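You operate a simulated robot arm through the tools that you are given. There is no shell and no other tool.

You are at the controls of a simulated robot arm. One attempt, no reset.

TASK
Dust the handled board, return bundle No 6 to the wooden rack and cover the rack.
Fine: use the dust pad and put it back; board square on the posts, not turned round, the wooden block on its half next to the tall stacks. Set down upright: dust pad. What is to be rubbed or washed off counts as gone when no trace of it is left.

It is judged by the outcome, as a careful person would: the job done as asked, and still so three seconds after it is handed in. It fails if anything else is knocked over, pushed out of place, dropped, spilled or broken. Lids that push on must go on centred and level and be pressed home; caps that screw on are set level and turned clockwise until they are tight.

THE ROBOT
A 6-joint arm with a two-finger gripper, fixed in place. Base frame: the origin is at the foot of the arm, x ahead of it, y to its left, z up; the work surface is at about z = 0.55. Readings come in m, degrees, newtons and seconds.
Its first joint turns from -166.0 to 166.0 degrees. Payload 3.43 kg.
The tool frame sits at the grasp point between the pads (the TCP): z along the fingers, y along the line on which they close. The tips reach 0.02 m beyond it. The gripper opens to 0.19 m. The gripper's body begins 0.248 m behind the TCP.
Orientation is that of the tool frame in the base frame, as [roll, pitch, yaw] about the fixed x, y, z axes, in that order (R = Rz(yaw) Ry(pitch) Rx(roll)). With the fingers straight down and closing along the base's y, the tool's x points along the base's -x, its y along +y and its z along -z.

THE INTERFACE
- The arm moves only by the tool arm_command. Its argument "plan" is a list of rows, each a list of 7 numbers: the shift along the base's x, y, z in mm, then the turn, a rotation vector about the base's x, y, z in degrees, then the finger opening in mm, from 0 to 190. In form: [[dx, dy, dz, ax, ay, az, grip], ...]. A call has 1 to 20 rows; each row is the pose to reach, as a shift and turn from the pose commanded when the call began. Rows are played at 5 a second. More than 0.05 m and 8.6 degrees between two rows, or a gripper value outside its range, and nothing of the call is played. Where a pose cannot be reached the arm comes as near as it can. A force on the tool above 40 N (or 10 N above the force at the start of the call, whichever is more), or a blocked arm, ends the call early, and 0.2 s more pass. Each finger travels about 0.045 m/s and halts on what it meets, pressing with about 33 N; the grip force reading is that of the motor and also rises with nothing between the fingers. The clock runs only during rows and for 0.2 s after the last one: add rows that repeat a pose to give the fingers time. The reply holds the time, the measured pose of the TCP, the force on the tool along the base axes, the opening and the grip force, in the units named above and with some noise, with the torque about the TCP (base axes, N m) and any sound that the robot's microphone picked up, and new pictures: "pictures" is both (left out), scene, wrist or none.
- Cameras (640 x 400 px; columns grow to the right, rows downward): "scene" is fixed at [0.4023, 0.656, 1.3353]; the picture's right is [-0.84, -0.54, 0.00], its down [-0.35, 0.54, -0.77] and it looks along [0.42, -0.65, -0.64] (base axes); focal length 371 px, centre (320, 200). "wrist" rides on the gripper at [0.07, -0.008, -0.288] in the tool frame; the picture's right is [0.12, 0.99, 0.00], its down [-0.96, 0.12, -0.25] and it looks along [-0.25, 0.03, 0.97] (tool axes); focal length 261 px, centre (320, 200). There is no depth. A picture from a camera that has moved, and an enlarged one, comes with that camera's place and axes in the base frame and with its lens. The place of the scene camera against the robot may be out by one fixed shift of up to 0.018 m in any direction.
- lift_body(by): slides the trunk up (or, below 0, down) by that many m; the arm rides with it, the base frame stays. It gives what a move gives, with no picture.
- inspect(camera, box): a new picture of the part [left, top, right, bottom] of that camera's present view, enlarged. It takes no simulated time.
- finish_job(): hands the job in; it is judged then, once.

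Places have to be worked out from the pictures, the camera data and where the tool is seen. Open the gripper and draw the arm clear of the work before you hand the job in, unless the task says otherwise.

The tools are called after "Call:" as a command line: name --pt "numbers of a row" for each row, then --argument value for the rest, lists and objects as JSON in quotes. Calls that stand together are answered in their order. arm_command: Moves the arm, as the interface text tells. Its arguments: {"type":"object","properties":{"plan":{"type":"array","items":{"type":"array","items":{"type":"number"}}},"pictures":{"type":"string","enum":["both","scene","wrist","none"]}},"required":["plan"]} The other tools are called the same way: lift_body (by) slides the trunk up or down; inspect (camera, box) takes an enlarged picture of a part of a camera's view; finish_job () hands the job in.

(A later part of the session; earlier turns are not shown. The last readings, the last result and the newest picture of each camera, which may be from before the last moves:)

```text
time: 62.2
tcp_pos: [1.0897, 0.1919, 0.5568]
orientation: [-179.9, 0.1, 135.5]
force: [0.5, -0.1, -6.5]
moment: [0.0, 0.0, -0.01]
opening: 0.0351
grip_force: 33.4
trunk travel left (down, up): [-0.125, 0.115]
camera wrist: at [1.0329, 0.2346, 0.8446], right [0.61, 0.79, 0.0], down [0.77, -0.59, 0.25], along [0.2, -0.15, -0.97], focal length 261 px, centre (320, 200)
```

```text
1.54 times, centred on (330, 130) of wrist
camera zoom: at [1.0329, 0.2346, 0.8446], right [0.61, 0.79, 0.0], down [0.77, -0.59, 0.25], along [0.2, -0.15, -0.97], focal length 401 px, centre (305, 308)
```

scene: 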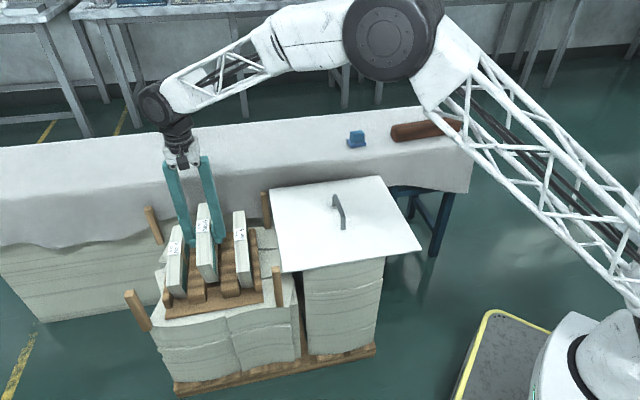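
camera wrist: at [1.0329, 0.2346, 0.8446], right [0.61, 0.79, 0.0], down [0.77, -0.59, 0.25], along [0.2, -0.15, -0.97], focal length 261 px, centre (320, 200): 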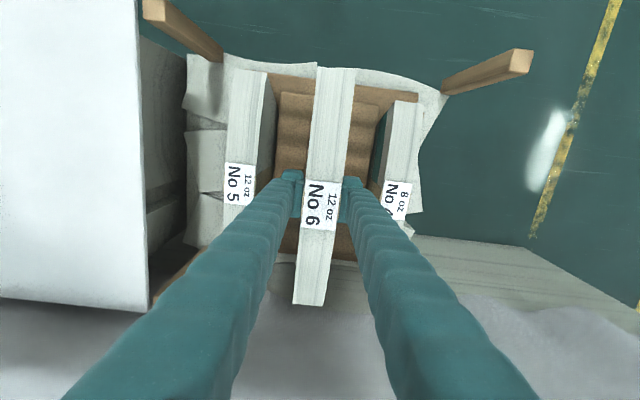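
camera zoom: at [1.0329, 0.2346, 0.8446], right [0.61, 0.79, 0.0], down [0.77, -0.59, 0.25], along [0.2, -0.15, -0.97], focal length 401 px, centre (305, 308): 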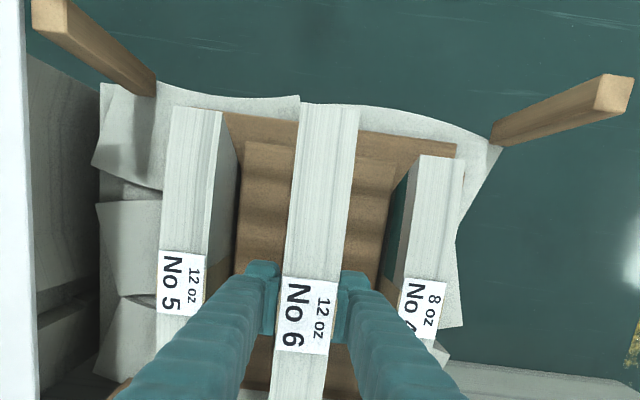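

Lined up with the slot in both views. I lower further in small steps watching the force.

Call:
arm_command --pt "-1 -1 -15 0 0 0 20" --pt "-1 -1 -28 0 0 0 20" --pt "-1 -1 -38 0 0 0 20" --pt "-1 -1 -45 0 0 0 20" --pt "-1 -1 -49 0 0 0 20" --pt "-1 -1 -51 0 0 0 20" --pictures "scene"

Call:
inspect --camera "scene" --box '[150, 180, 290, 320]'

```text
time: 63.6
tcp_pos: [1.0886, 0.1893, 0.5038]
orientation: [-179.9, 0.1, 135.6]
force: [0.5, 0.1, -6.7]
moment: [-0.02, -0.01, 0.01]
opening: 0.0349
grip_force: 33.0
trunk travel left (down, up): [-0.125, 0.115]
```

scene: 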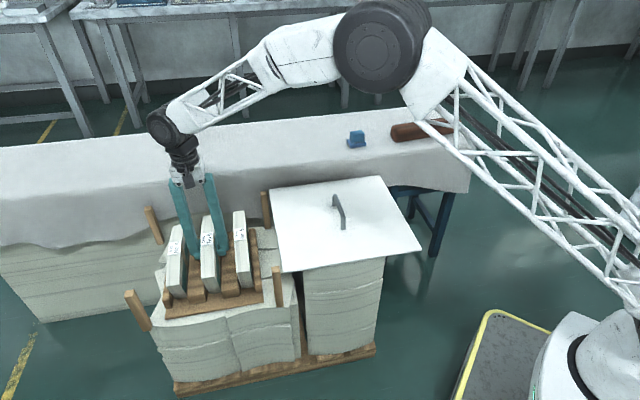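

```text
2.86 times, centred on (220, 250) of scene
camera zoom: at [0.4023, 0.656, 1.3353], right [-0.84, -0.54, 0.0], down [-0.35, 0.54, -0.77], along [0.42, -0.65, -0.64], focal length 1060 px, centre (606, 57)
```

zoom: 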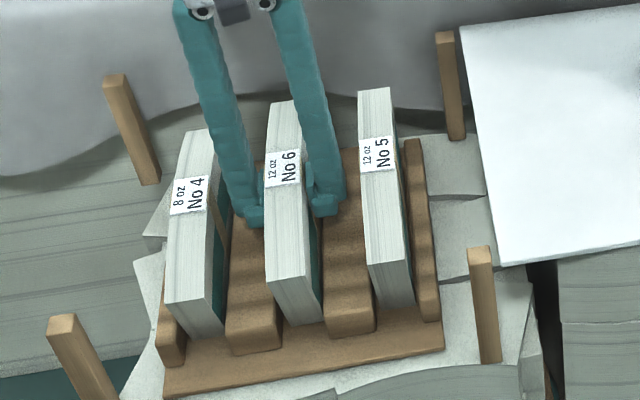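

Nearly seated; no contact yet. I keep lowering in ~1.5 mm steps.

Call:
arm_command --pt "0 0 -1.5 0 0 0 20" --pt "0 0 -3 0 0 0 20" --pt "0 0 -4 0 0 0 20" --pt "0 0 -4 0 0 0 20" --pictures "none"

```text
time: 64.7
tcp_pos: [1.0897, 0.1892, 0.502]
orientation: [-180.0, 0.3, 135.5]
force: [-6.0, -2.3, 23.0]
moment: [-0.1, -0.15, -0.01]
opening: 0.0352
grip_force: 32.6
trunk travel left (down, up): [-0.125, 0.115]
```

Contact at TCP z≈0.502, exactly where No 5's height predicts. I unload, open to 64 mm and look before withdrawing.

Call:
arm_command --pt "0 0 2.5 0 0 0 30" --pt "0 0 2.5 0 0 0 40" --pt "0 0 2.5 0 0 0 52" --pt "0 0 2.5 0 0 0 62" --pt "0 0 2.5 0 0 0 62" --pt "0 0 2.5 0 0 0 62"

Call:
inspect --camera "scene" --box '[150, 180, 290, 320]'

Call:
inspect --camera "wrist" --box '[180, 0, 480, 260]'

```text
time: 66.0
tcp_pos: [1.0885, 0.1884, 0.5026]
orientation: [-179.8, 0.2, 135.5]
force: [-0.2, -0.2, 0.0]
moment: [0.02, 0.01, -0.01]
opening: 0.0619
grip_force: 0.1
trunk travel left (down, up): [-0.125, 0.115]
camera wrist: at [1.0313, 0.2327, 0.7909], right [0.61, 0.79, 0.0], down [0.77, -0.59, 0.25], along [0.2, -0.15, -0.97], focal length 261 px, centre (320, 200)
```

scene: 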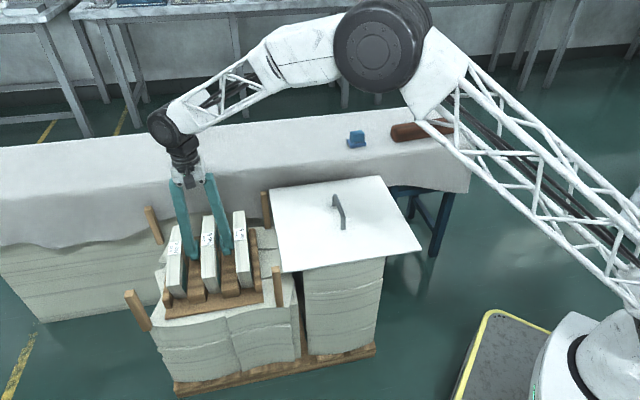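
wrist: 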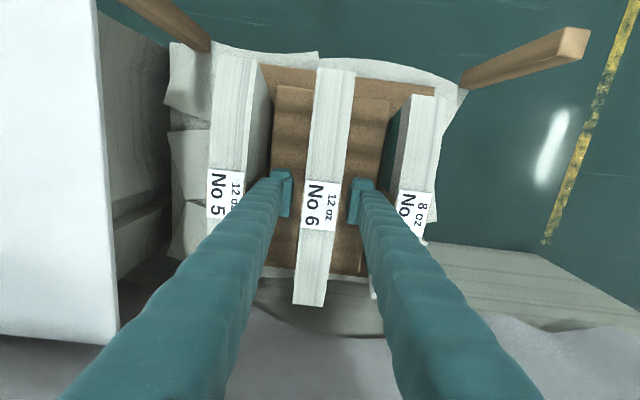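

```text
2.86 times, centred on (220, 250) of scene
camera zoom: at [0.4023, 0.656, 1.3353], right [-0.84, -0.54, 0.0], down [-0.35, 0.54, -0.77], along [0.42, -0.65, -0.64], focal length 1060 px, centre (606, 57)
```

zoom: 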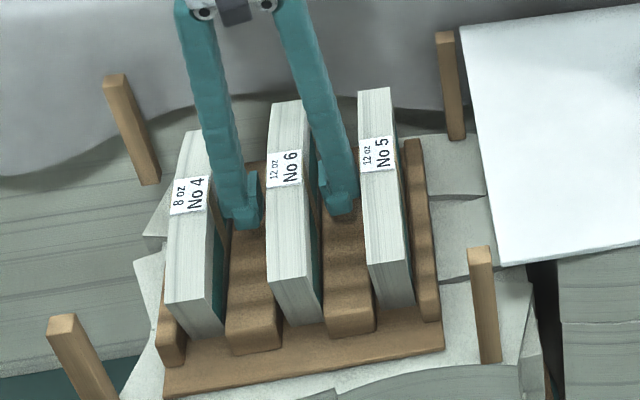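

```text
1.54 times, centred on (330, 130) of wrist
camera zoom: at [1.0313, 0.2327, 0.7909], right [0.61, 0.79, 0.0], down [0.77, -0.59, 0.25], along [0.2, -0.15, -0.97], focal length 401 px, centre (305, 308)
```

zoom: 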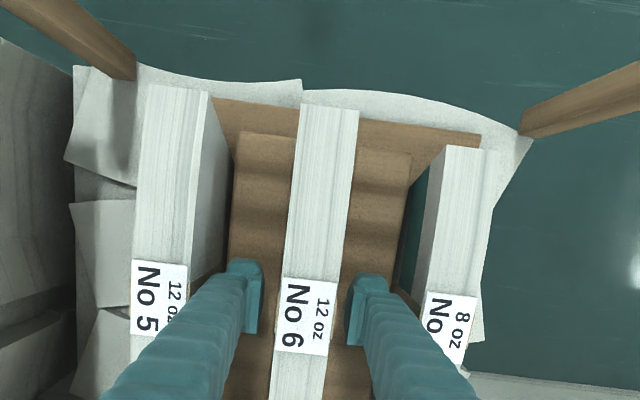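

No 6 stands upright, parallel between its neighbours. I withdraw straight up and move over the board's handle with the same yaw (fingers close across the bar).

Call:
arm_command --pt "0 0 15 0 0 0 62" --pt "0 0 50 0 0 0 62" --pt "0 0 95 0 0 0 62" --pt "0 0 140 0 0 0 62" --pt "0 0 185 0 0 0 62" --pt "0 0 230 0 0 0 62" --pt "-34 -34 240 0 0 0 70" --pt "-68 -68 250 0 0 0 80" --pt "-102 -102 250 0 0 0 80" --pt "-136 -136 250 0 0 0 80" --pt "-170 -170 250 0 0 0 80" --pt "-204 -204 250 0 0 0 80" --pt "-238 -238 250 0 0 0 80" --pt "-272 -272 250 0 0 0 80" --pt "-277 -274 250 0 0 0 80"

Call:
inspect --camera "wrist" --box '[230, 90, 410, 250]'

Call:
inspect --camera "scene" --box '[150, 180, 290, 320]'

Call:
inspect --camera "scene" --box '[315, 180, 365, 240]'

```text
time: 69.2
tcp_pos: [0.8132, -0.0839, 0.7539]
orientation: [-179.9, 0.0, 135.6]
force: [-0.2, 0.8, 0.1]
moment: [0.02, 0.05, 0.03]
opening: 0.08
grip_force: 0.0
trunk travel left (down, up): [-0.125, 0.115]
camera wrist: at [0.756, -0.0408, 1.0431], right [0.61, 0.79, 0.0], down [0.77, -0.59, 0.25], along [0.2, -0.15, -0.97], focal length 261 px, centre (320, 200)
```

scene: 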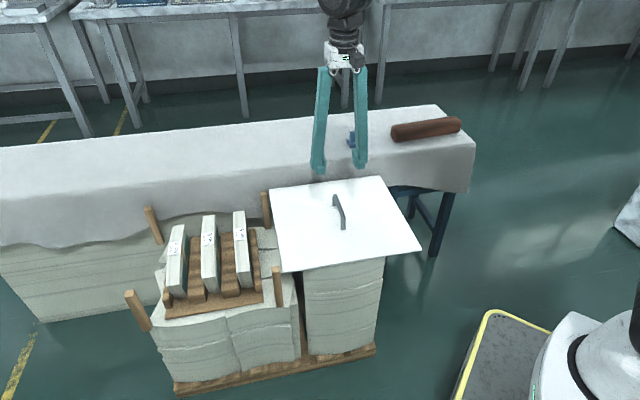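
wrist: 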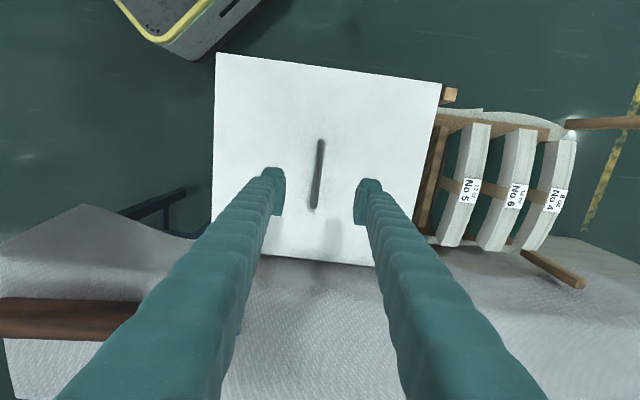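

```text
2.50 times, centred on (320, 170) of wrist
camera zoom: at [0.756, -0.0408, 1.0431], right [0.61, 0.79, 0.0], down [0.77, -0.59, 0.25], along [0.2, -0.15, -0.97], focal length 652 px, centre (320, 275)
```

zoom: 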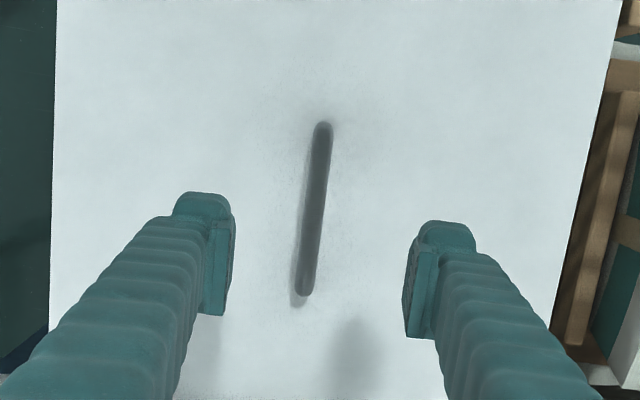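

```text
2.86 times, centred on (220, 250) of scene
camera zoom: at [0.4023, 0.656, 1.3353], right [-0.84, -0.54, 0.0], down [-0.35, 0.54, -0.77], along [0.42, -0.65, -0.64], focal length 1060 px, centre (606, 57)
```

zoom: 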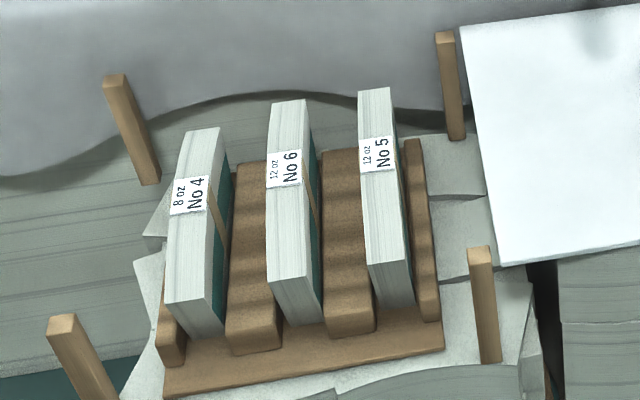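

```text
6.67 times, centred on (340, 210) of scene
camera zoom: at [0.4023, 0.656, 1.3353], right [-0.84, -0.54, 0.0], down [-0.35, 0.54, -0.77], along [0.42, -0.65, -0.64], focal length 2474 px, centre (187, 133)
```

zoom: 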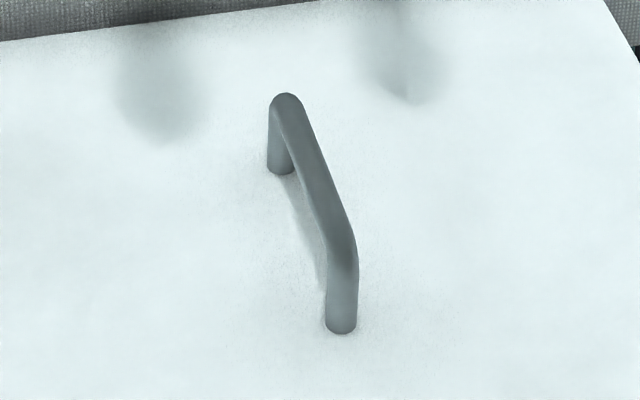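

Bundle 6 is well seated. The handle bar is centred at (0.8086, -0.0873), bar centre z≈0.598; posts' centre is (1.0885, 0.1917), both at 45.5°, so a pure shift of (+280, +279) mm. I descend over the handle and grip it.

Call:
arm_command --pt "-4.6 -3.4 -40 0 0 0 70" --pt "-4.6 -3.4 -80 0 0 0 60" --pt "-4.6 -3.4 -115 0 0 0 60" --pt "-4.6 -3.4 -140 0 0 0 60" --pt "-4.6 -3.4 -140 0 0 0 60"

Call:
inspect --camera "wrist" --box '[260, 120, 380, 240]'

Call:
inspect --camera "scene" --box '[300, 150, 380, 240]'

```text
time: 70.5
tcp_pos: [0.8064, -0.0868, 0.6129]
orientation: [-179.8, 0.1, 135.5]
force: [-1.0, -0.1, 0.2]
moment: [-0.01, -0.03, 0.01]
opening: 0.0599
grip_force: 0.0
trunk travel left (down, up): [-0.125, 0.115]
camera wrist: at [0.7489, -0.0435, 0.9005], right [0.61, 0.79, 0.0], down [0.77, -0.59, 0.25], along [0.2, -0.15, -0.97], focal length 261 px, centre (320, 200)
```

scene: 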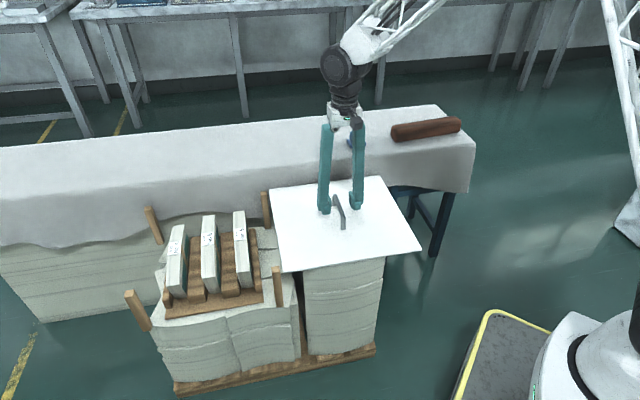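
wrist: 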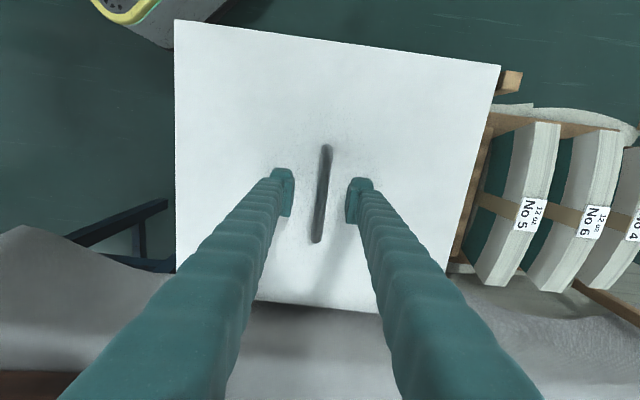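

```text
3.33 times, centred on (320, 180) of wrist
camera zoom: at [0.7489, -0.0435, 0.9005], right [0.61, 0.79, 0.0], down [0.77, -0.59, 0.25], along [0.2, -0.15, -0.97], focal length 869 px, centre (320, 267)
```

zoom: 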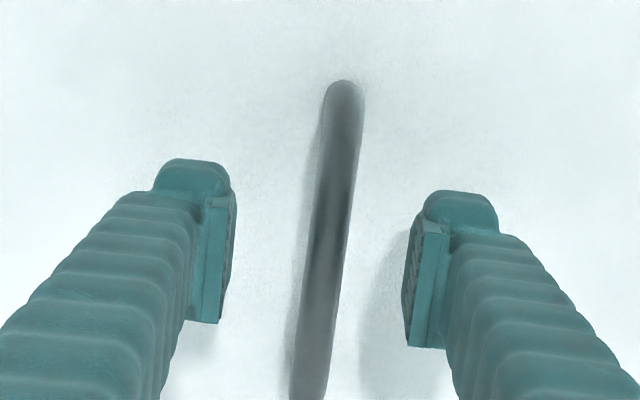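

```text
4.44 times, centred on (340, 195) of scene
camera zoom: at [0.4023, 0.656, 1.3353], right [-0.84, -0.54, 0.0], down [-0.35, 0.54, -0.77], along [0.42, -0.65, -0.64], focal length 1649 px, centre (231, 222)
```

zoom: 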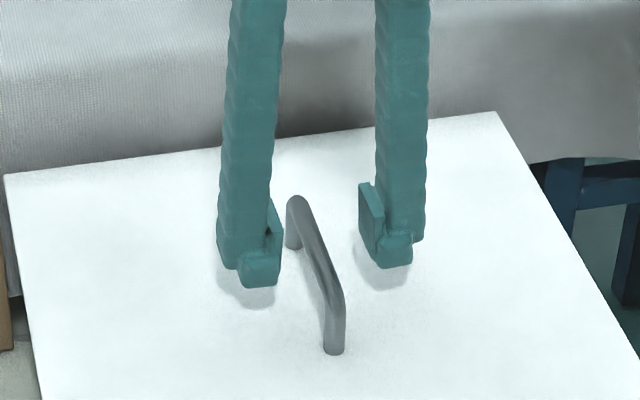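

Handle is centred between the fingers within ~1.5 mm. I lower to TCP z≈0.594 and close.

Call:
arm_command --pt "1 1 -8 0 0 0 60" --pt "1 1 -16 0 0 0 60" --pt "1 1 -19 0 0 0 60" --pt "1 1 -19 0 0 0 40" --pt "1 1 -19 0 0 0 20" --pt "1 1 -19 0 0 0 0" --pt "1 1 -19 0 0 0 0" --pt "1 1 -19 0 0 0 0" --pt "1 1 -19 0 0 0 0"

Call:
inspect --camera "scene" --box '[250, 150, 430, 290]'

```text
time: 72.5
tcp_pos: [0.8075, -0.0873, 0.5922]
orientation: [-179.9, 0.1, 135.5]
force: [0.1, 0.2, 1.7]
moment: [0.01, 0.0, -0.58]
opening: 0.009
grip_force: 33.5
trunk travel left (down, up): [-0.125, 0.115]
camera wrist: at [0.7502, -0.0432, 0.8819], right [0.61, 0.79, 0.0], down [0.77, -0.59, 0.25], along [0.2, -0.15, -0.97], focal length 261 px, centre (320, 200)
```

scene: 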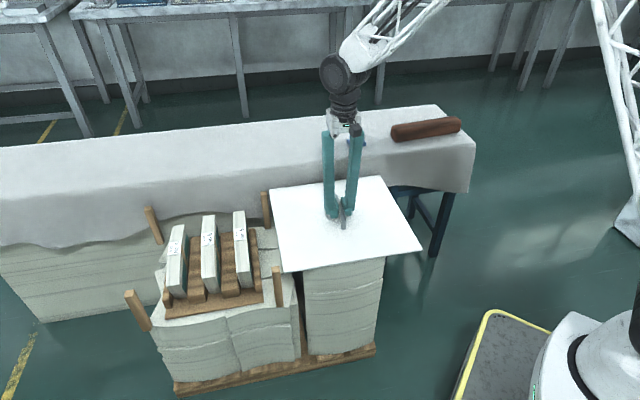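
wrist: 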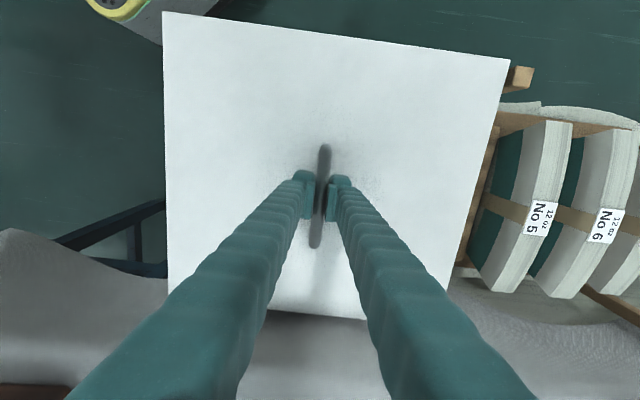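

```text
2.86 times, centred on (340, 220) of scene
camera zoom: at [0.4023, 0.656, 1.3353], right [-0.84, -0.54, 0.0], down [-0.35, 0.54, -0.77], along [0.42, -0.65, -0.64], focal length 1060 px, centre (263, 143)
```

zoom: 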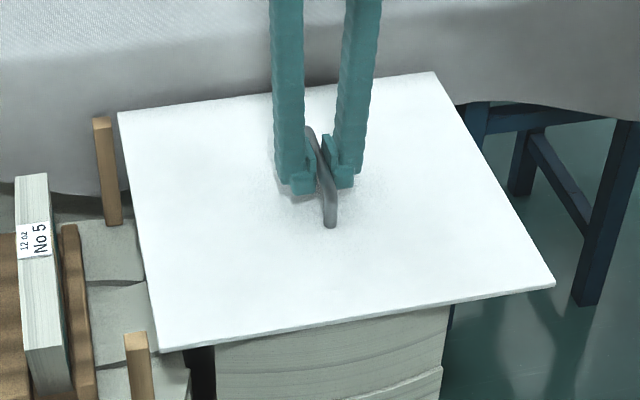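

Handle gripped (9 mm bar). I lift slowly 30 mm and check that the board stays level.

Call:
arm_command --pt "0 0 4 0 0 0 0" --pt "0 0 10 0 0 0 0" --pt "0 0 18 0 0 0 0" --pt "0 0 30 0 0 0 0" --pt "0 0 30 0 0 0 0"

Call:
inspect --camera "scene" --box '[250, 140, 430, 300]'

```text
time: 73.7
tcp_pos: [0.8057, -0.0858, 0.625]
orientation: [-179.9, 0.0, 135.4]
force: [0.4, 0.4, -5.5]
moment: [0.02, 0.0, 0.03]
opening: 0.0092
grip_force: 32.7
trunk travel left (down, up): [-0.125, 0.115]
camera wrist: at [0.75, -0.043, 0.9127], right [0.61, 0.79, 0.0], down [0.77, -0.59, 0.25], along [0.2, -0.15, -0.97], focal length 261 px, centre (320, 200)
```

scene: 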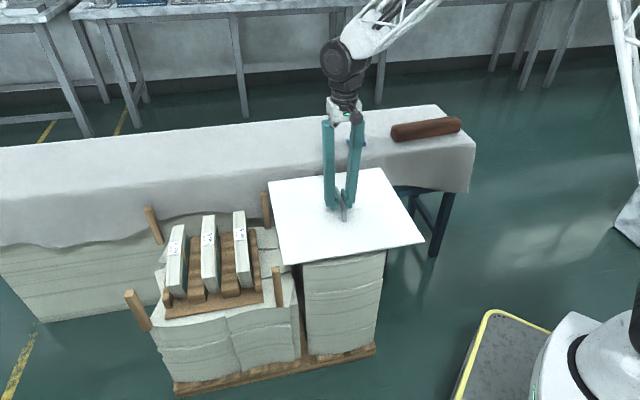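
wrist: 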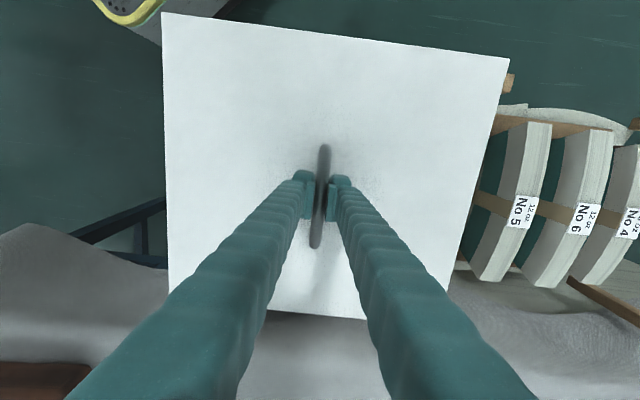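

```text
2.50 times, centred on (340, 220) of scene
camera zoom: at [0.4023, 0.656, 1.3353], right [-0.84, -0.54, 0.0], down [-0.35, 0.54, -0.77], along [0.42, -0.65, -0.64], focal length 928 px, centre (270, 150)
```

zoom: 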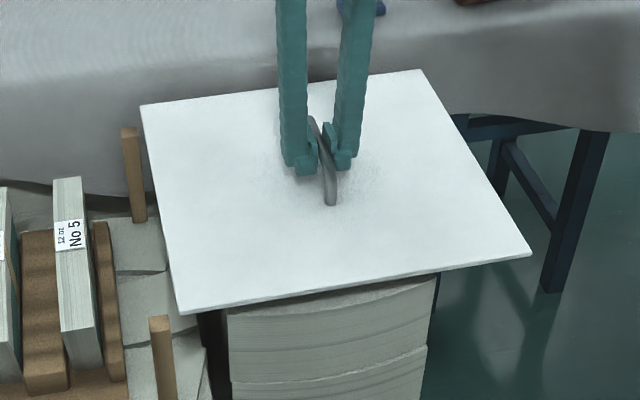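

Level and steady (0.56 kg). I raise it another 80 mm and carry it by the pure shift over the posts.

Call:
arm_command --pt "0 0 20 0 0 0 0" --pt "0 0 50 0 0 0 0" --pt "0 0 80 0 0 0 0" --pt "20 20 80 0 0 0 0" --pt "45 45 80 0 0 0 0" --pt "70 70 80 0 0 0 0" --pt "95 95 80 0 0 0 0" --pt "120 120 80 0 0 0 0" --pt "145 145 80 0 0 0 0" --pt "170 170 80 0 0 0 0" --pt "195 195 80 0 0 0 0" --pt "220 220 80 0 0 0 0" --pt "245 245 80 0 0 0 0" --pt "265 265 80 0 0 0 0" --pt "280 279 80 0 0 0 0" --pt "280 279 80 0 0 0 0"

Call:
inspect --camera "scene" --box '[90, 100, 330, 320]'

```text
time: 77.0
tcp_pos: [1.0904, 0.1923, 0.7032]
orientation: [-179.9, 0.1, 135.4]
force: [0.6, -0.9, -5.1]
moment: [0.02, 0.01, 0.02]
opening: 0.0089
grip_force: 32.8
trunk travel left (down, up): [-0.125, 0.115]
camera wrist: at [1.0329, 0.2355, 0.9916], right [0.61, 0.79, 0.0], down [0.77, -0.59, 0.25], along [0.2, -0.15, -0.97], focal length 261 px, centre (320, 200)
```

scene: 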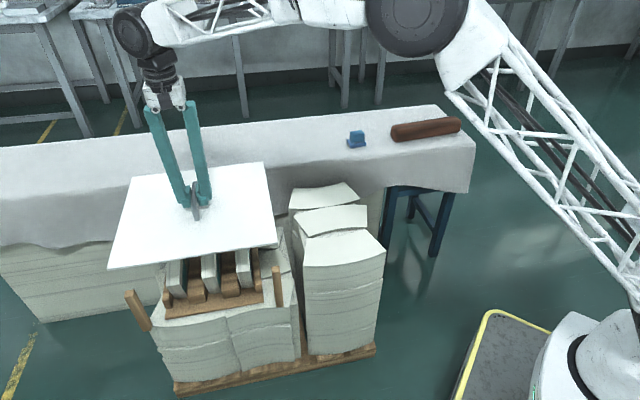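
wrist: 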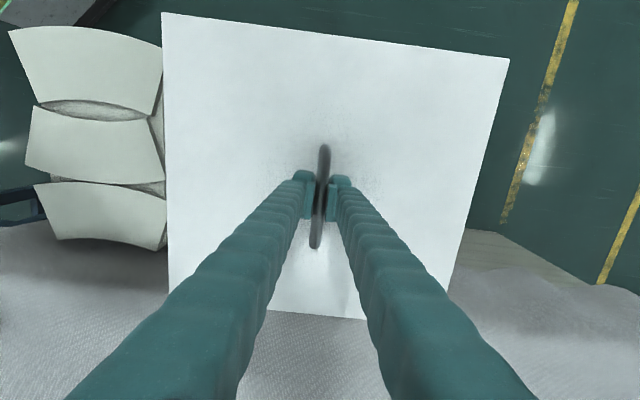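

```text
1.82 times, centred on (210, 210) of scene
camera zoom: at [0.4023, 0.656, 1.3353], right [-0.84, -0.54, 0.0], down [-0.35, 0.54, -0.77], along [0.42, -0.65, -0.64], focal length 675 px, centre (520, 182)
```

zoom: 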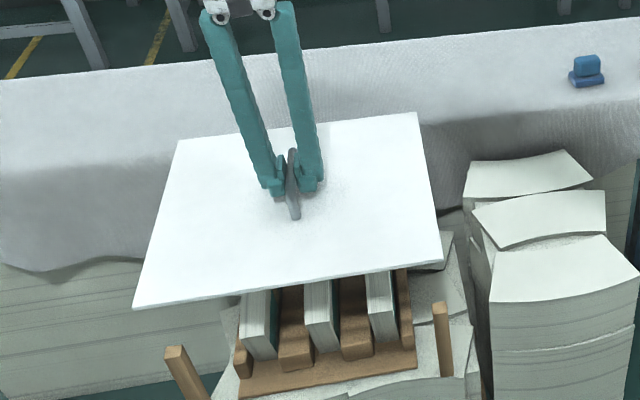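

The tall stacks are now revealed on the near (−e1) side, as expected. I lower to ~15 mm above the posts and check the corners against them.

Call:
arm_command --pt "-1.5 0 -25 0 0 0 0" --pt "-1.5 0 -50 0 0 0 0" --pt "-1.5 0 -70 0 0 0 0" --pt "-1.5 0 -84 0 0 0 0" --pt "-1.5 0 -84 0 0 0 0"

Call:
inspect --camera "scene" --box '[100, 160, 300, 330]'

Call:
inspect --camera "scene" --box '[100, 260, 180, 330]'

Call:
inspect --camera "scene" --box '[240, 220, 310, 300]'

```text
time: 78.2
tcp_pos: [1.0856, 0.1917, 0.6189]
orientation: [-179.9, 0.2, 135.6]
force: [-0.1, -0.1, -4.9]
moment: [0.04, 0.03, 0.0]
opening: 0.0093
grip_force: 33.2
trunk travel left (down, up): [-0.125, 0.115]
camera wrist: at [1.0286, 0.2362, 0.9076], right [0.61, 0.79, 0.0], down [0.77, -0.59, 0.25], along [0.2, -0.15, -0.97], focal length 261 px, centre (320, 200)
```

scene: 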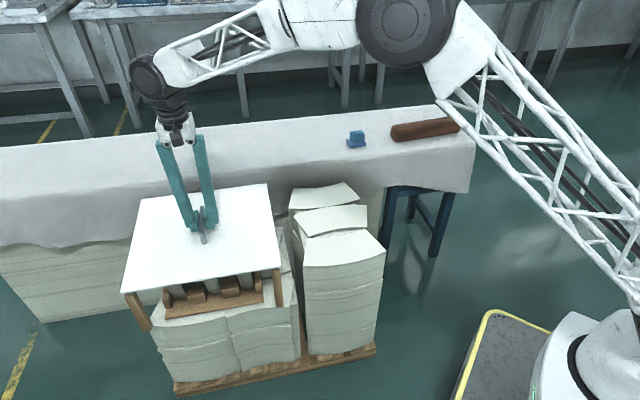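
wrist: 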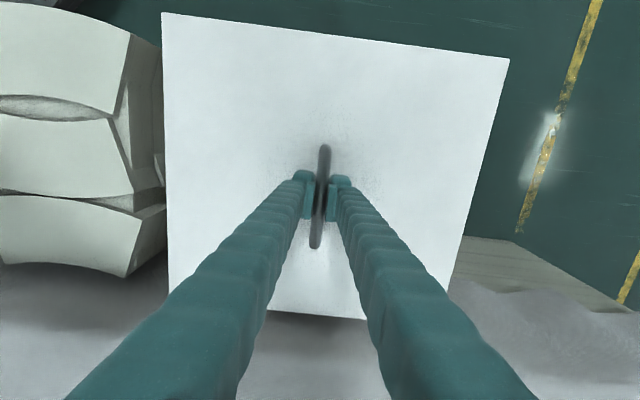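

```text
2.35 times, centred on (200, 245) of scene
camera zoom: at [0.4023, 0.656, 1.3353], right [-0.84, -0.54, 0.0], down [-0.35, 0.54, -0.77], along [0.42, -0.65, -0.64], focal length 873 px, centre (602, 94)
```

zoom: 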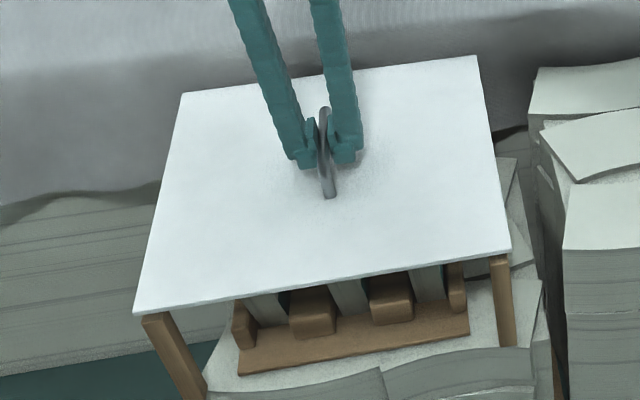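

```text
5.71 times, centred on (140, 295) of scene
camera zoom: at [0.4023, 0.656, 1.3353], right [-0.84, -0.54, 0.0], down [-0.35, 0.54, -0.77], along [0.42, -0.65, -0.64], focal length 2120 px, centre (1349, -343)
```

zoom: 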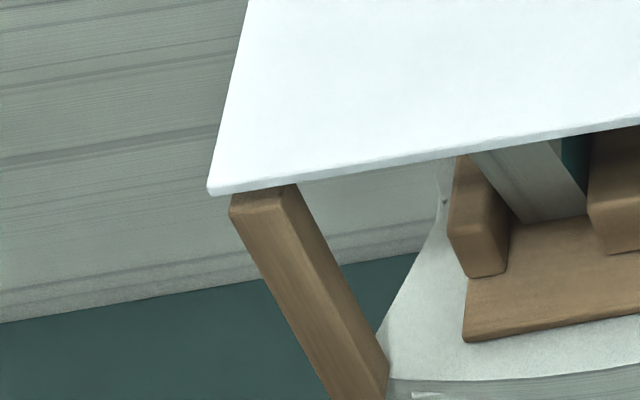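

```text
5.00 times, centred on (275, 260) of scene
camera zoom: at [0.4023, 0.656, 1.3353], right [-0.84, -0.54, 0.0], down [-0.35, 0.54, -0.77], along [0.42, -0.65, -0.64], focal length 1855 px, centre (545, -100)
```

zoom: 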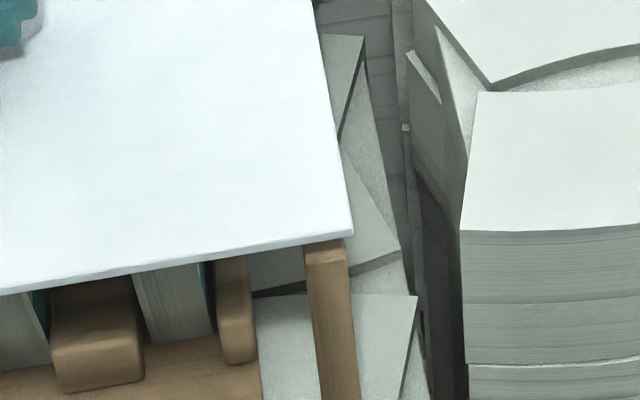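

Corners line up: ~3.5 mm overhang on both ends along the length and flush across. I lower in small steps until the posts carry it.

Call:
arm_command --pt "0.7 0.7 -4 0 0 0 0" --pt "0.7 0.7 -8 0 0 0 0" --pt "0.7 0.7 -11 0 0 0 0" --pt "0.7 0.7 -13 0 0 0 0" --pt "0.7 0.7 -13 0 0 0 0" --pictures "none"

Call:
inspect --camera "scene" --box '[100, 260, 180, 330]'

Call:
inspect --camera "scene" --box '[240, 220, 310, 300]'

```text
time: 79.5
tcp_pos: [1.0868, 0.1936, 0.6068]
orientation: [-179.9, 0.0, 135.5]
force: [0.0, 0.4, -4.9]
moment: [0.0, 0.03, -0.03]
opening: 0.0093
grip_force: 33.0
trunk travel left (down, up): [-0.125, 0.115]
```

```text
5.71 times, centred on (140, 295) of scene
camera zoom: at [0.4023, 0.656, 1.3353], right [-0.84, -0.54, 0.0], down [-0.35, 0.54, -0.77], along [0.42, -0.65, -0.64], focal length 2120 px, centre (1349, -343)
```

zoom: 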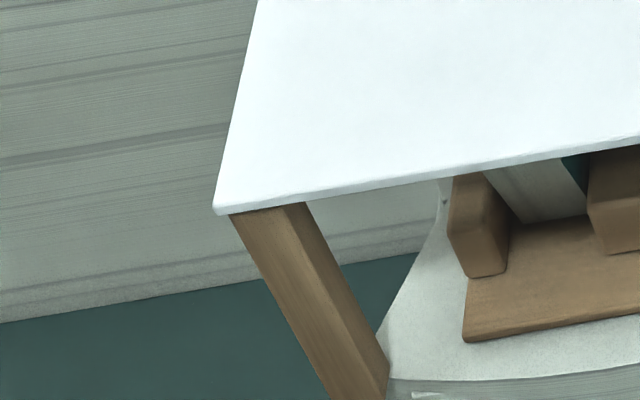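

```text
5.00 times, centred on (275, 260) of scene
camera zoom: at [0.4023, 0.656, 1.3353], right [-0.84, -0.54, 0.0], down [-0.35, 0.54, -0.77], along [0.42, -0.65, -0.64], focal length 1855 px, centre (545, -100)
```

zoom: 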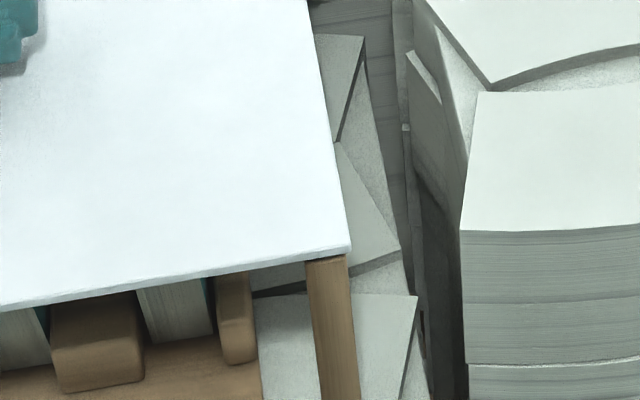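

Gap is now only a few mm; length-wise the overhang is ~7 mm left vs ~2 mm right, so I nudge -2.5 mm along the length, then lower to contact.

Call:
arm_command --pt "-1.8 -1.8 0 0 0 0 0" --pt "-1.8 -1.8 -2 0 0 0 0" --pt "-1.8 -1.8 -3.5 0 0 0 0" --pt "-1.8 -1.8 -5 0 0 0 0" --pt "-1.8 -1.8 -5 0 0 0 0" --pictures "none"

Call:
inspect --camera "scene" --box '[100, 260, 180, 330]'

Call:
inspect --camera "scene" --box '[240, 220, 310, 300]'

```text
time: 80.7
tcp_pos: [1.085, 0.1923, 0.6011]
orientation: [-179.9, 0.1, 135.5]
force: [-0.3, 0.4, -4.3]
moment: [0.01, 0.02, 0.0]
opening: 0.0091
grip_force: 32.8
trunk travel left (down, up): [-0.125, 0.115]
```

```text
5.71 times, centred on (140, 295) of scene
camera zoom: at [0.4023, 0.656, 1.3353], right [-0.84, -0.54, 0.0], down [-0.35, 0.54, -0.77], along [0.42, -0.65, -0.64], focal length 2120 px, centre (1349, -343)
```

zoom: 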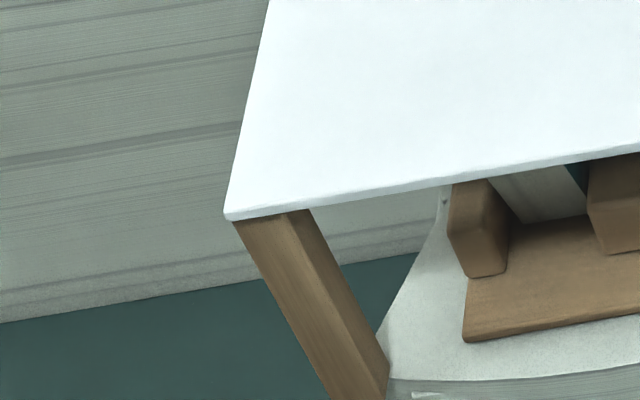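

```text
5.00 times, centred on (275, 260) of scene
camera zoom: at [0.4023, 0.656, 1.3353], right [-0.84, -0.54, 0.0], down [-0.35, 0.54, -0.77], along [0.42, -0.65, -0.64], focal length 1855 px, centre (545, -100)
```

zoom: 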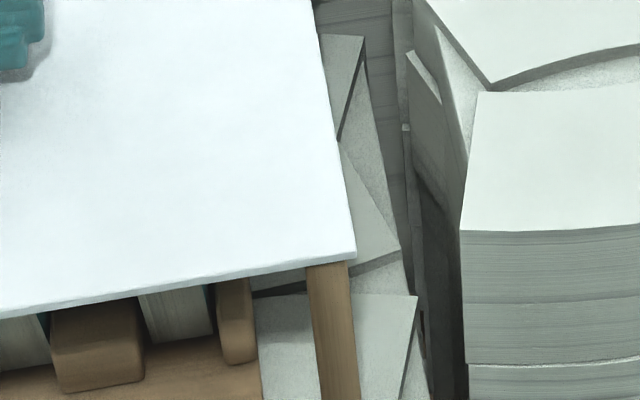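

Overhang is now even (≈4 mm each end). I continue down in 1 mm steps to contact.

Call:
arm_command --pt "0 0 -1 0 0 0 0" --pt "0 0 -2 0 0 0 0" --pt "0 0 -3 0 0 0 0" --pt "0 0 -3 0 0 0 0" --pictures "none"

Call:
inspect --camera "scene" --box '[100, 160, 300, 330]'

```text
time: 81.7
tcp_pos: [1.0848, 0.1919, 0.6005]
orientation: [179.9, 0.1, 135.5]
force: [-6.0, 1.4, 17.3]
moment: [0.15, 0.15, -0.02]
opening: 0.009
grip_force: 33.0
trunk travel left (down, up): [-0.125, 0.115]
```

```text
2.35 times, centred on (200, 245) of scene
camera zoom: at [0.4023, 0.656, 1.3353], right [-0.84, -0.54, 0.0], down [-0.35, 0.54, -0.77], along [0.42, -0.65, -0.64], focal length 873 px, centre (602, 94)
```

zoom: 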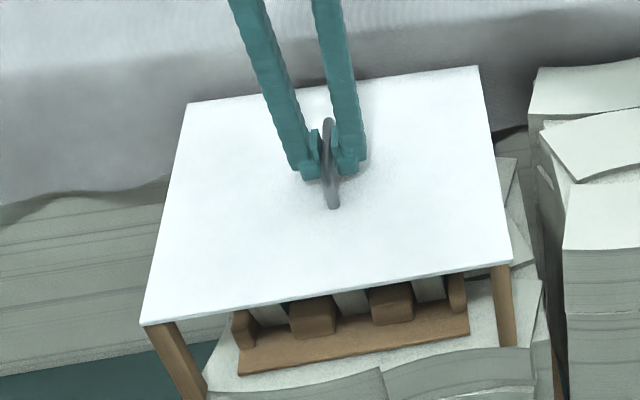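

Board is carried by the posts. I unload, open and rise to check squareness from above.

Call:
arm_command --pt "0 0 1.8 0 0 0 9" --pt "0 0 1.8 0 0 0 14" --pt "0 0 1.8 0 0 0 24" --pt "0 0 1.8 0 0 0 40" --pt "0 0 1.8 0 0 0 60" --pt "0 0 1.8 0 0 0 60" --pt "0 0 15 0 0 0 60" --pt "0 0 50 0 0 0 60" --pt "0 0 95 0 0 0 60" --pt "0 0 140 0 0 0 60" --pt "0 0 185 0 0 0 80" --pt "0 0 230 0 0 0 120" --pt "0 0 260 0 0 0 150" --pt "0 0 260 0 0 0 150"

Call:
inspect --camera "wrist" --box '[140, 20, 500, 320]'

Call:
inspect --camera "scene" --box '[100, 160, 300, 330]'

```text
time: 84.7
tcp_pos: [1.0844, 0.1943, 0.8559]
orientation: [-179.9, 0.1, 135.5]
force: [0.7, -0.2, -0.1]
moment: [-0.02, -0.03, 0.0]
opening: 0.1464
grip_force: 0.1
trunk travel left (down, up): [-0.125, 0.115]
camera wrist: at [1.0275, 0.2376, 1.1429], right [0.61, 0.79, 0.0], down [0.77, -0.59, 0.25], along [0.2, -0.15, -0.97], focal length 261 px, centre (320, 200)
```

scene: 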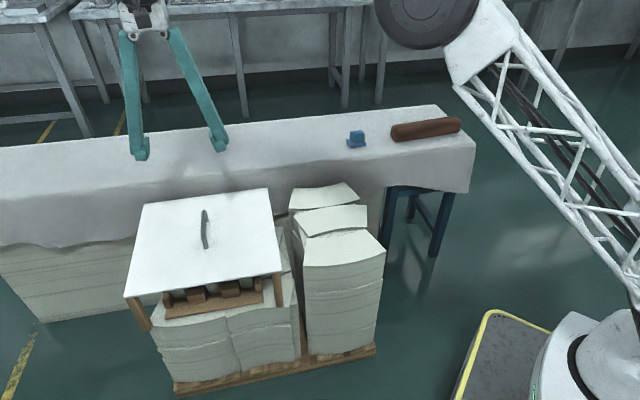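
wrist: 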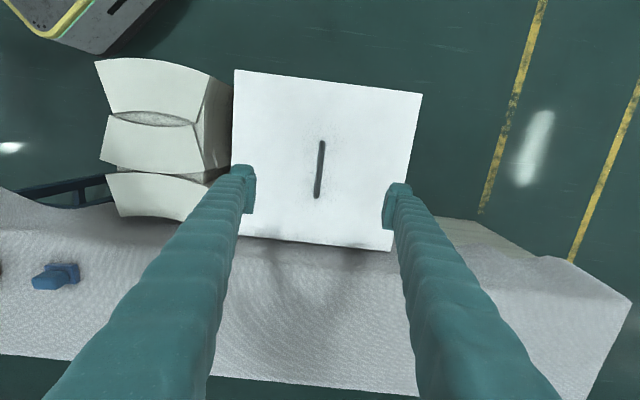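

```text
1.33 times, centred on (320, 170) of wrist
camera zoom: at [1.0275, 0.2376, 1.1429], right [0.61, 0.79, 0.0], down [0.77, -0.59, 0.25], along [0.2, -0.15, -0.97], focal length 348 px, centre (320, 240)
```

zoom: 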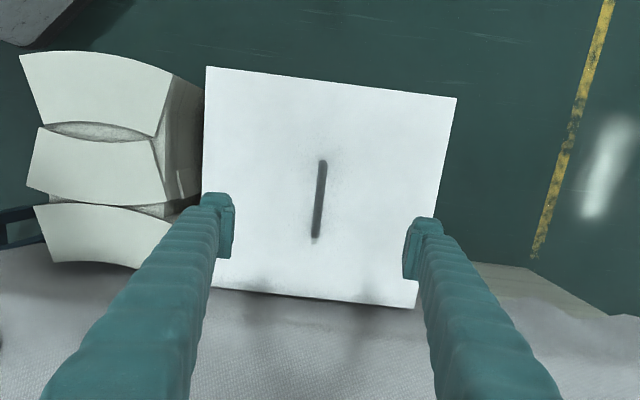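

```text
2.35 times, centred on (200, 245) of scene
camera zoom: at [0.4023, 0.656, 1.3353], right [-0.84, -0.54, 0.0], down [-0.35, 0.54, -0.77], along [0.42, -0.65, -0.64], focal length 873 px, centre (602, 94)
```

zoom: 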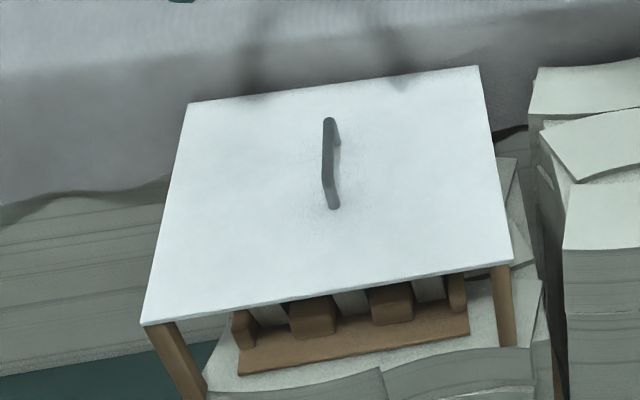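

The board sits square on the four posts (corners within ~3 mm of post outlines, angle within 1°). Now the wooden block: I swing over to it with yaw +95°.

Call:
arm_command --pt "-17 -39 2 0 0 4.75 150" --pt "-34 -79 4 0 0 9.5 150" --pt "-52 -118 6 0 0 14.25 150" --pt "-69 -158 8 0 0 19 150" --pt "-86 -197 10 0 0 23.75 150" --pt "-104 -237 12 0 0 28.5 150" --pt "-121 -276 14 0 0 33.25 150" --pt "-138 -316 16 0 0 38 150" --pt "-156 -355 18 0 0 42.75 150" --pt "-173 -395 20 0 0 47.5 150" --pt "-190 -434 22 0 0 52.25 150" --pt "-208 -474 24 0 0 57 150" --pt "-225 -513 26 0 0 61.75 150" --pt "-242 -553 28 0 0 66.5 150" --pt "-260 -592 30 0 0 71.25 140" --pt "-277 -632 32 0 0 76 130" --pt "-294 -671 34 0 0 80.75 120" --pt "-311 -711 36 0 0 85.5 120" --pt "-329 -750 38 0 0 90.25 120" --pt "-346 -790 40 0 0 95 120"

Call:
inspect --camera "wrist" --box '[200, 60, 440, 260]'

Call:
inspect --camera "scene" --box '[370, 90, 480, 170]'

```text
time: 88.8
tcp_pos: [0.7409, -0.5987, 0.8988]
orientation: [-179.9, 0.1, -129.4]
force: [-0.3, 0.5, 0.0]
moment: [-0.12, 0.1, -0.05]
opening: 0.1199
grip_force: 0.0
trunk travel left (down, up): [-0.125, 0.115]
camera wrist: at [0.7018, -0.6588, 1.188], right [-0.84, 0.54, 0.0], down [0.52, 0.82, 0.25], along [0.14, 0.21, -0.97], focal length 261 px, centre (320, 200)
```

scene: 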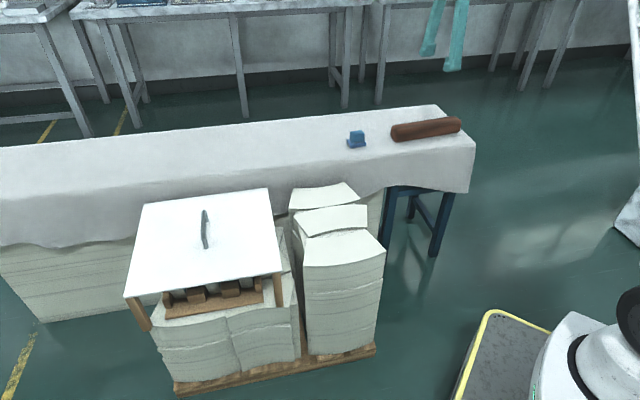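
wrist: 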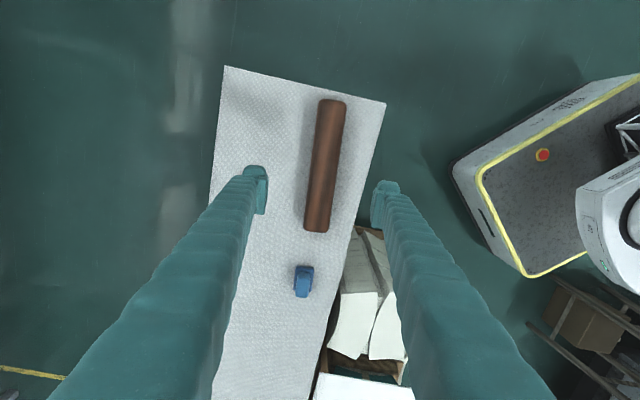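

```text
2.00 times, centred on (320, 160) of wrist
camera zoom: at [0.7018, -0.6588, 1.188], right [-0.84, 0.54, 0.0], down [0.52, 0.82, 0.25], along [0.14, 0.21, -0.97], focal length 521 px, centre (320, 280)
```

zoom: 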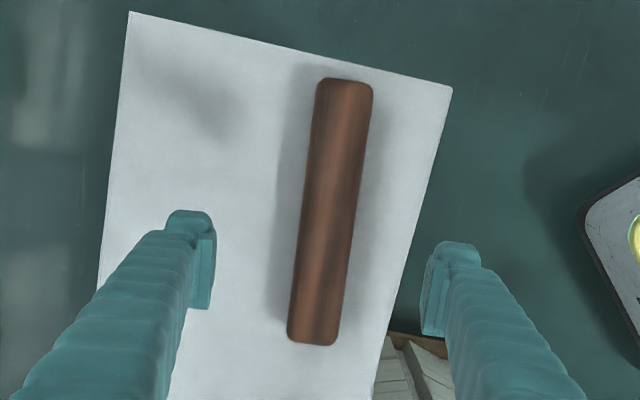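

```text
5.00 times, centred on (425, 130) of scene
camera zoom: at [0.4023, 0.656, 1.3353], right [-0.84, -0.54, 0.0], down [-0.35, 0.54, -0.77], along [0.42, -0.65, -0.64], focal length 1855 px, centre (-205, 550)
```

zoom: 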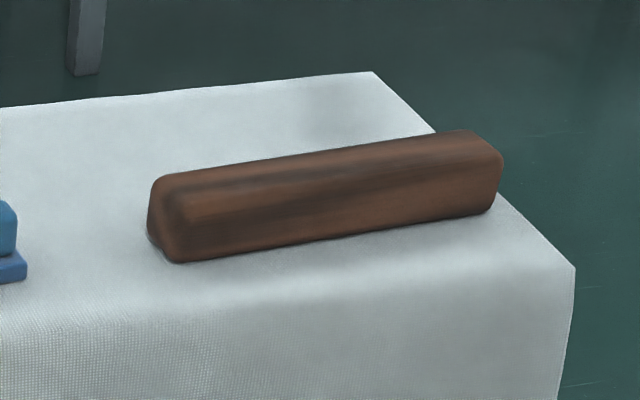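

Block: centre ≈(0.7335, -0.595), axis 50.5°, about 265×52 mm, top ≈0.67. I centre over it and lower part way.

Call:
arm_command --pt "-4 2 -40 0 0 0 110" --pt "-7 4 -85 0 0 0 100" --pt "-7 4 -130 0 0 0 100" --pt "-7 4 -170 0 0 0 100" --pt "-7 4 -190 0 0 0 100" --pt "-7 4 -190 0 0 0 100"

Call:
inspect --camera "wrist" --box '[220, 60, 420, 260]'

```text
time: 90.2
tcp_pos: [0.733, -0.5938, 0.7071]
orientation: [-179.9, 0.1, -129.5]
force: [-0.1, -0.9, 0.3]
moment: [0.0, -0.01, 0.02]
opening: 0.1
grip_force: 0.1
trunk travel left (down, up): [-0.125, 0.115]
camera wrist: at [0.694, -0.6536, 0.9958], right [-0.84, 0.54, 0.0], down [0.52, 0.82, 0.25], along [0.14, 0.21, -0.97], focal length 261 px, centre (320, 200)
```

scene: 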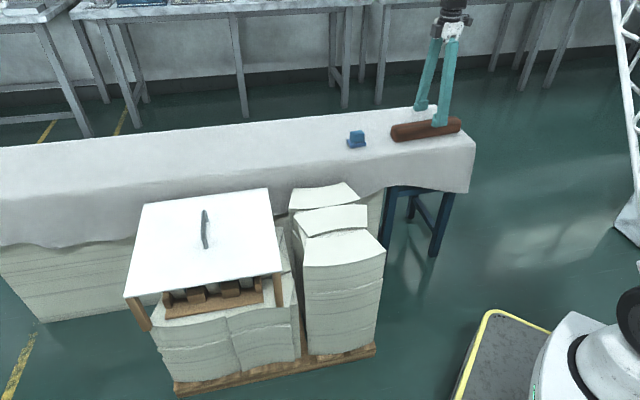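
wrist: 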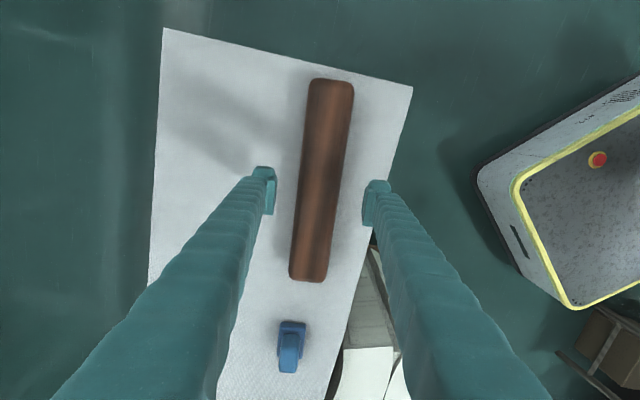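

```text
2.00 times, centred on (320, 160) of wrist
camera zoom: at [0.694, -0.6536, 0.9958], right [-0.84, 0.54, 0.0], down [0.52, 0.82, 0.25], along [0.14, 0.21, -0.97], focal length 521 px, centre (320, 280)
```

zoom: 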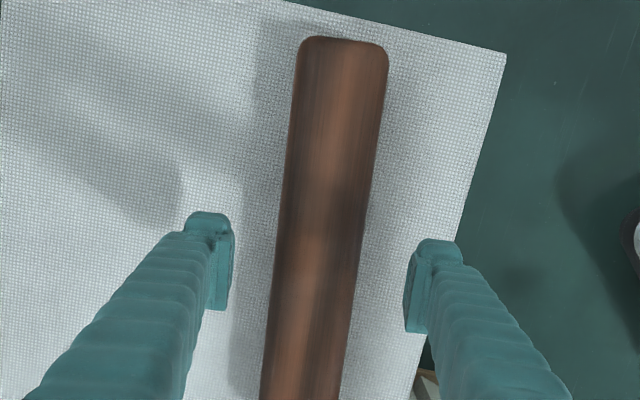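

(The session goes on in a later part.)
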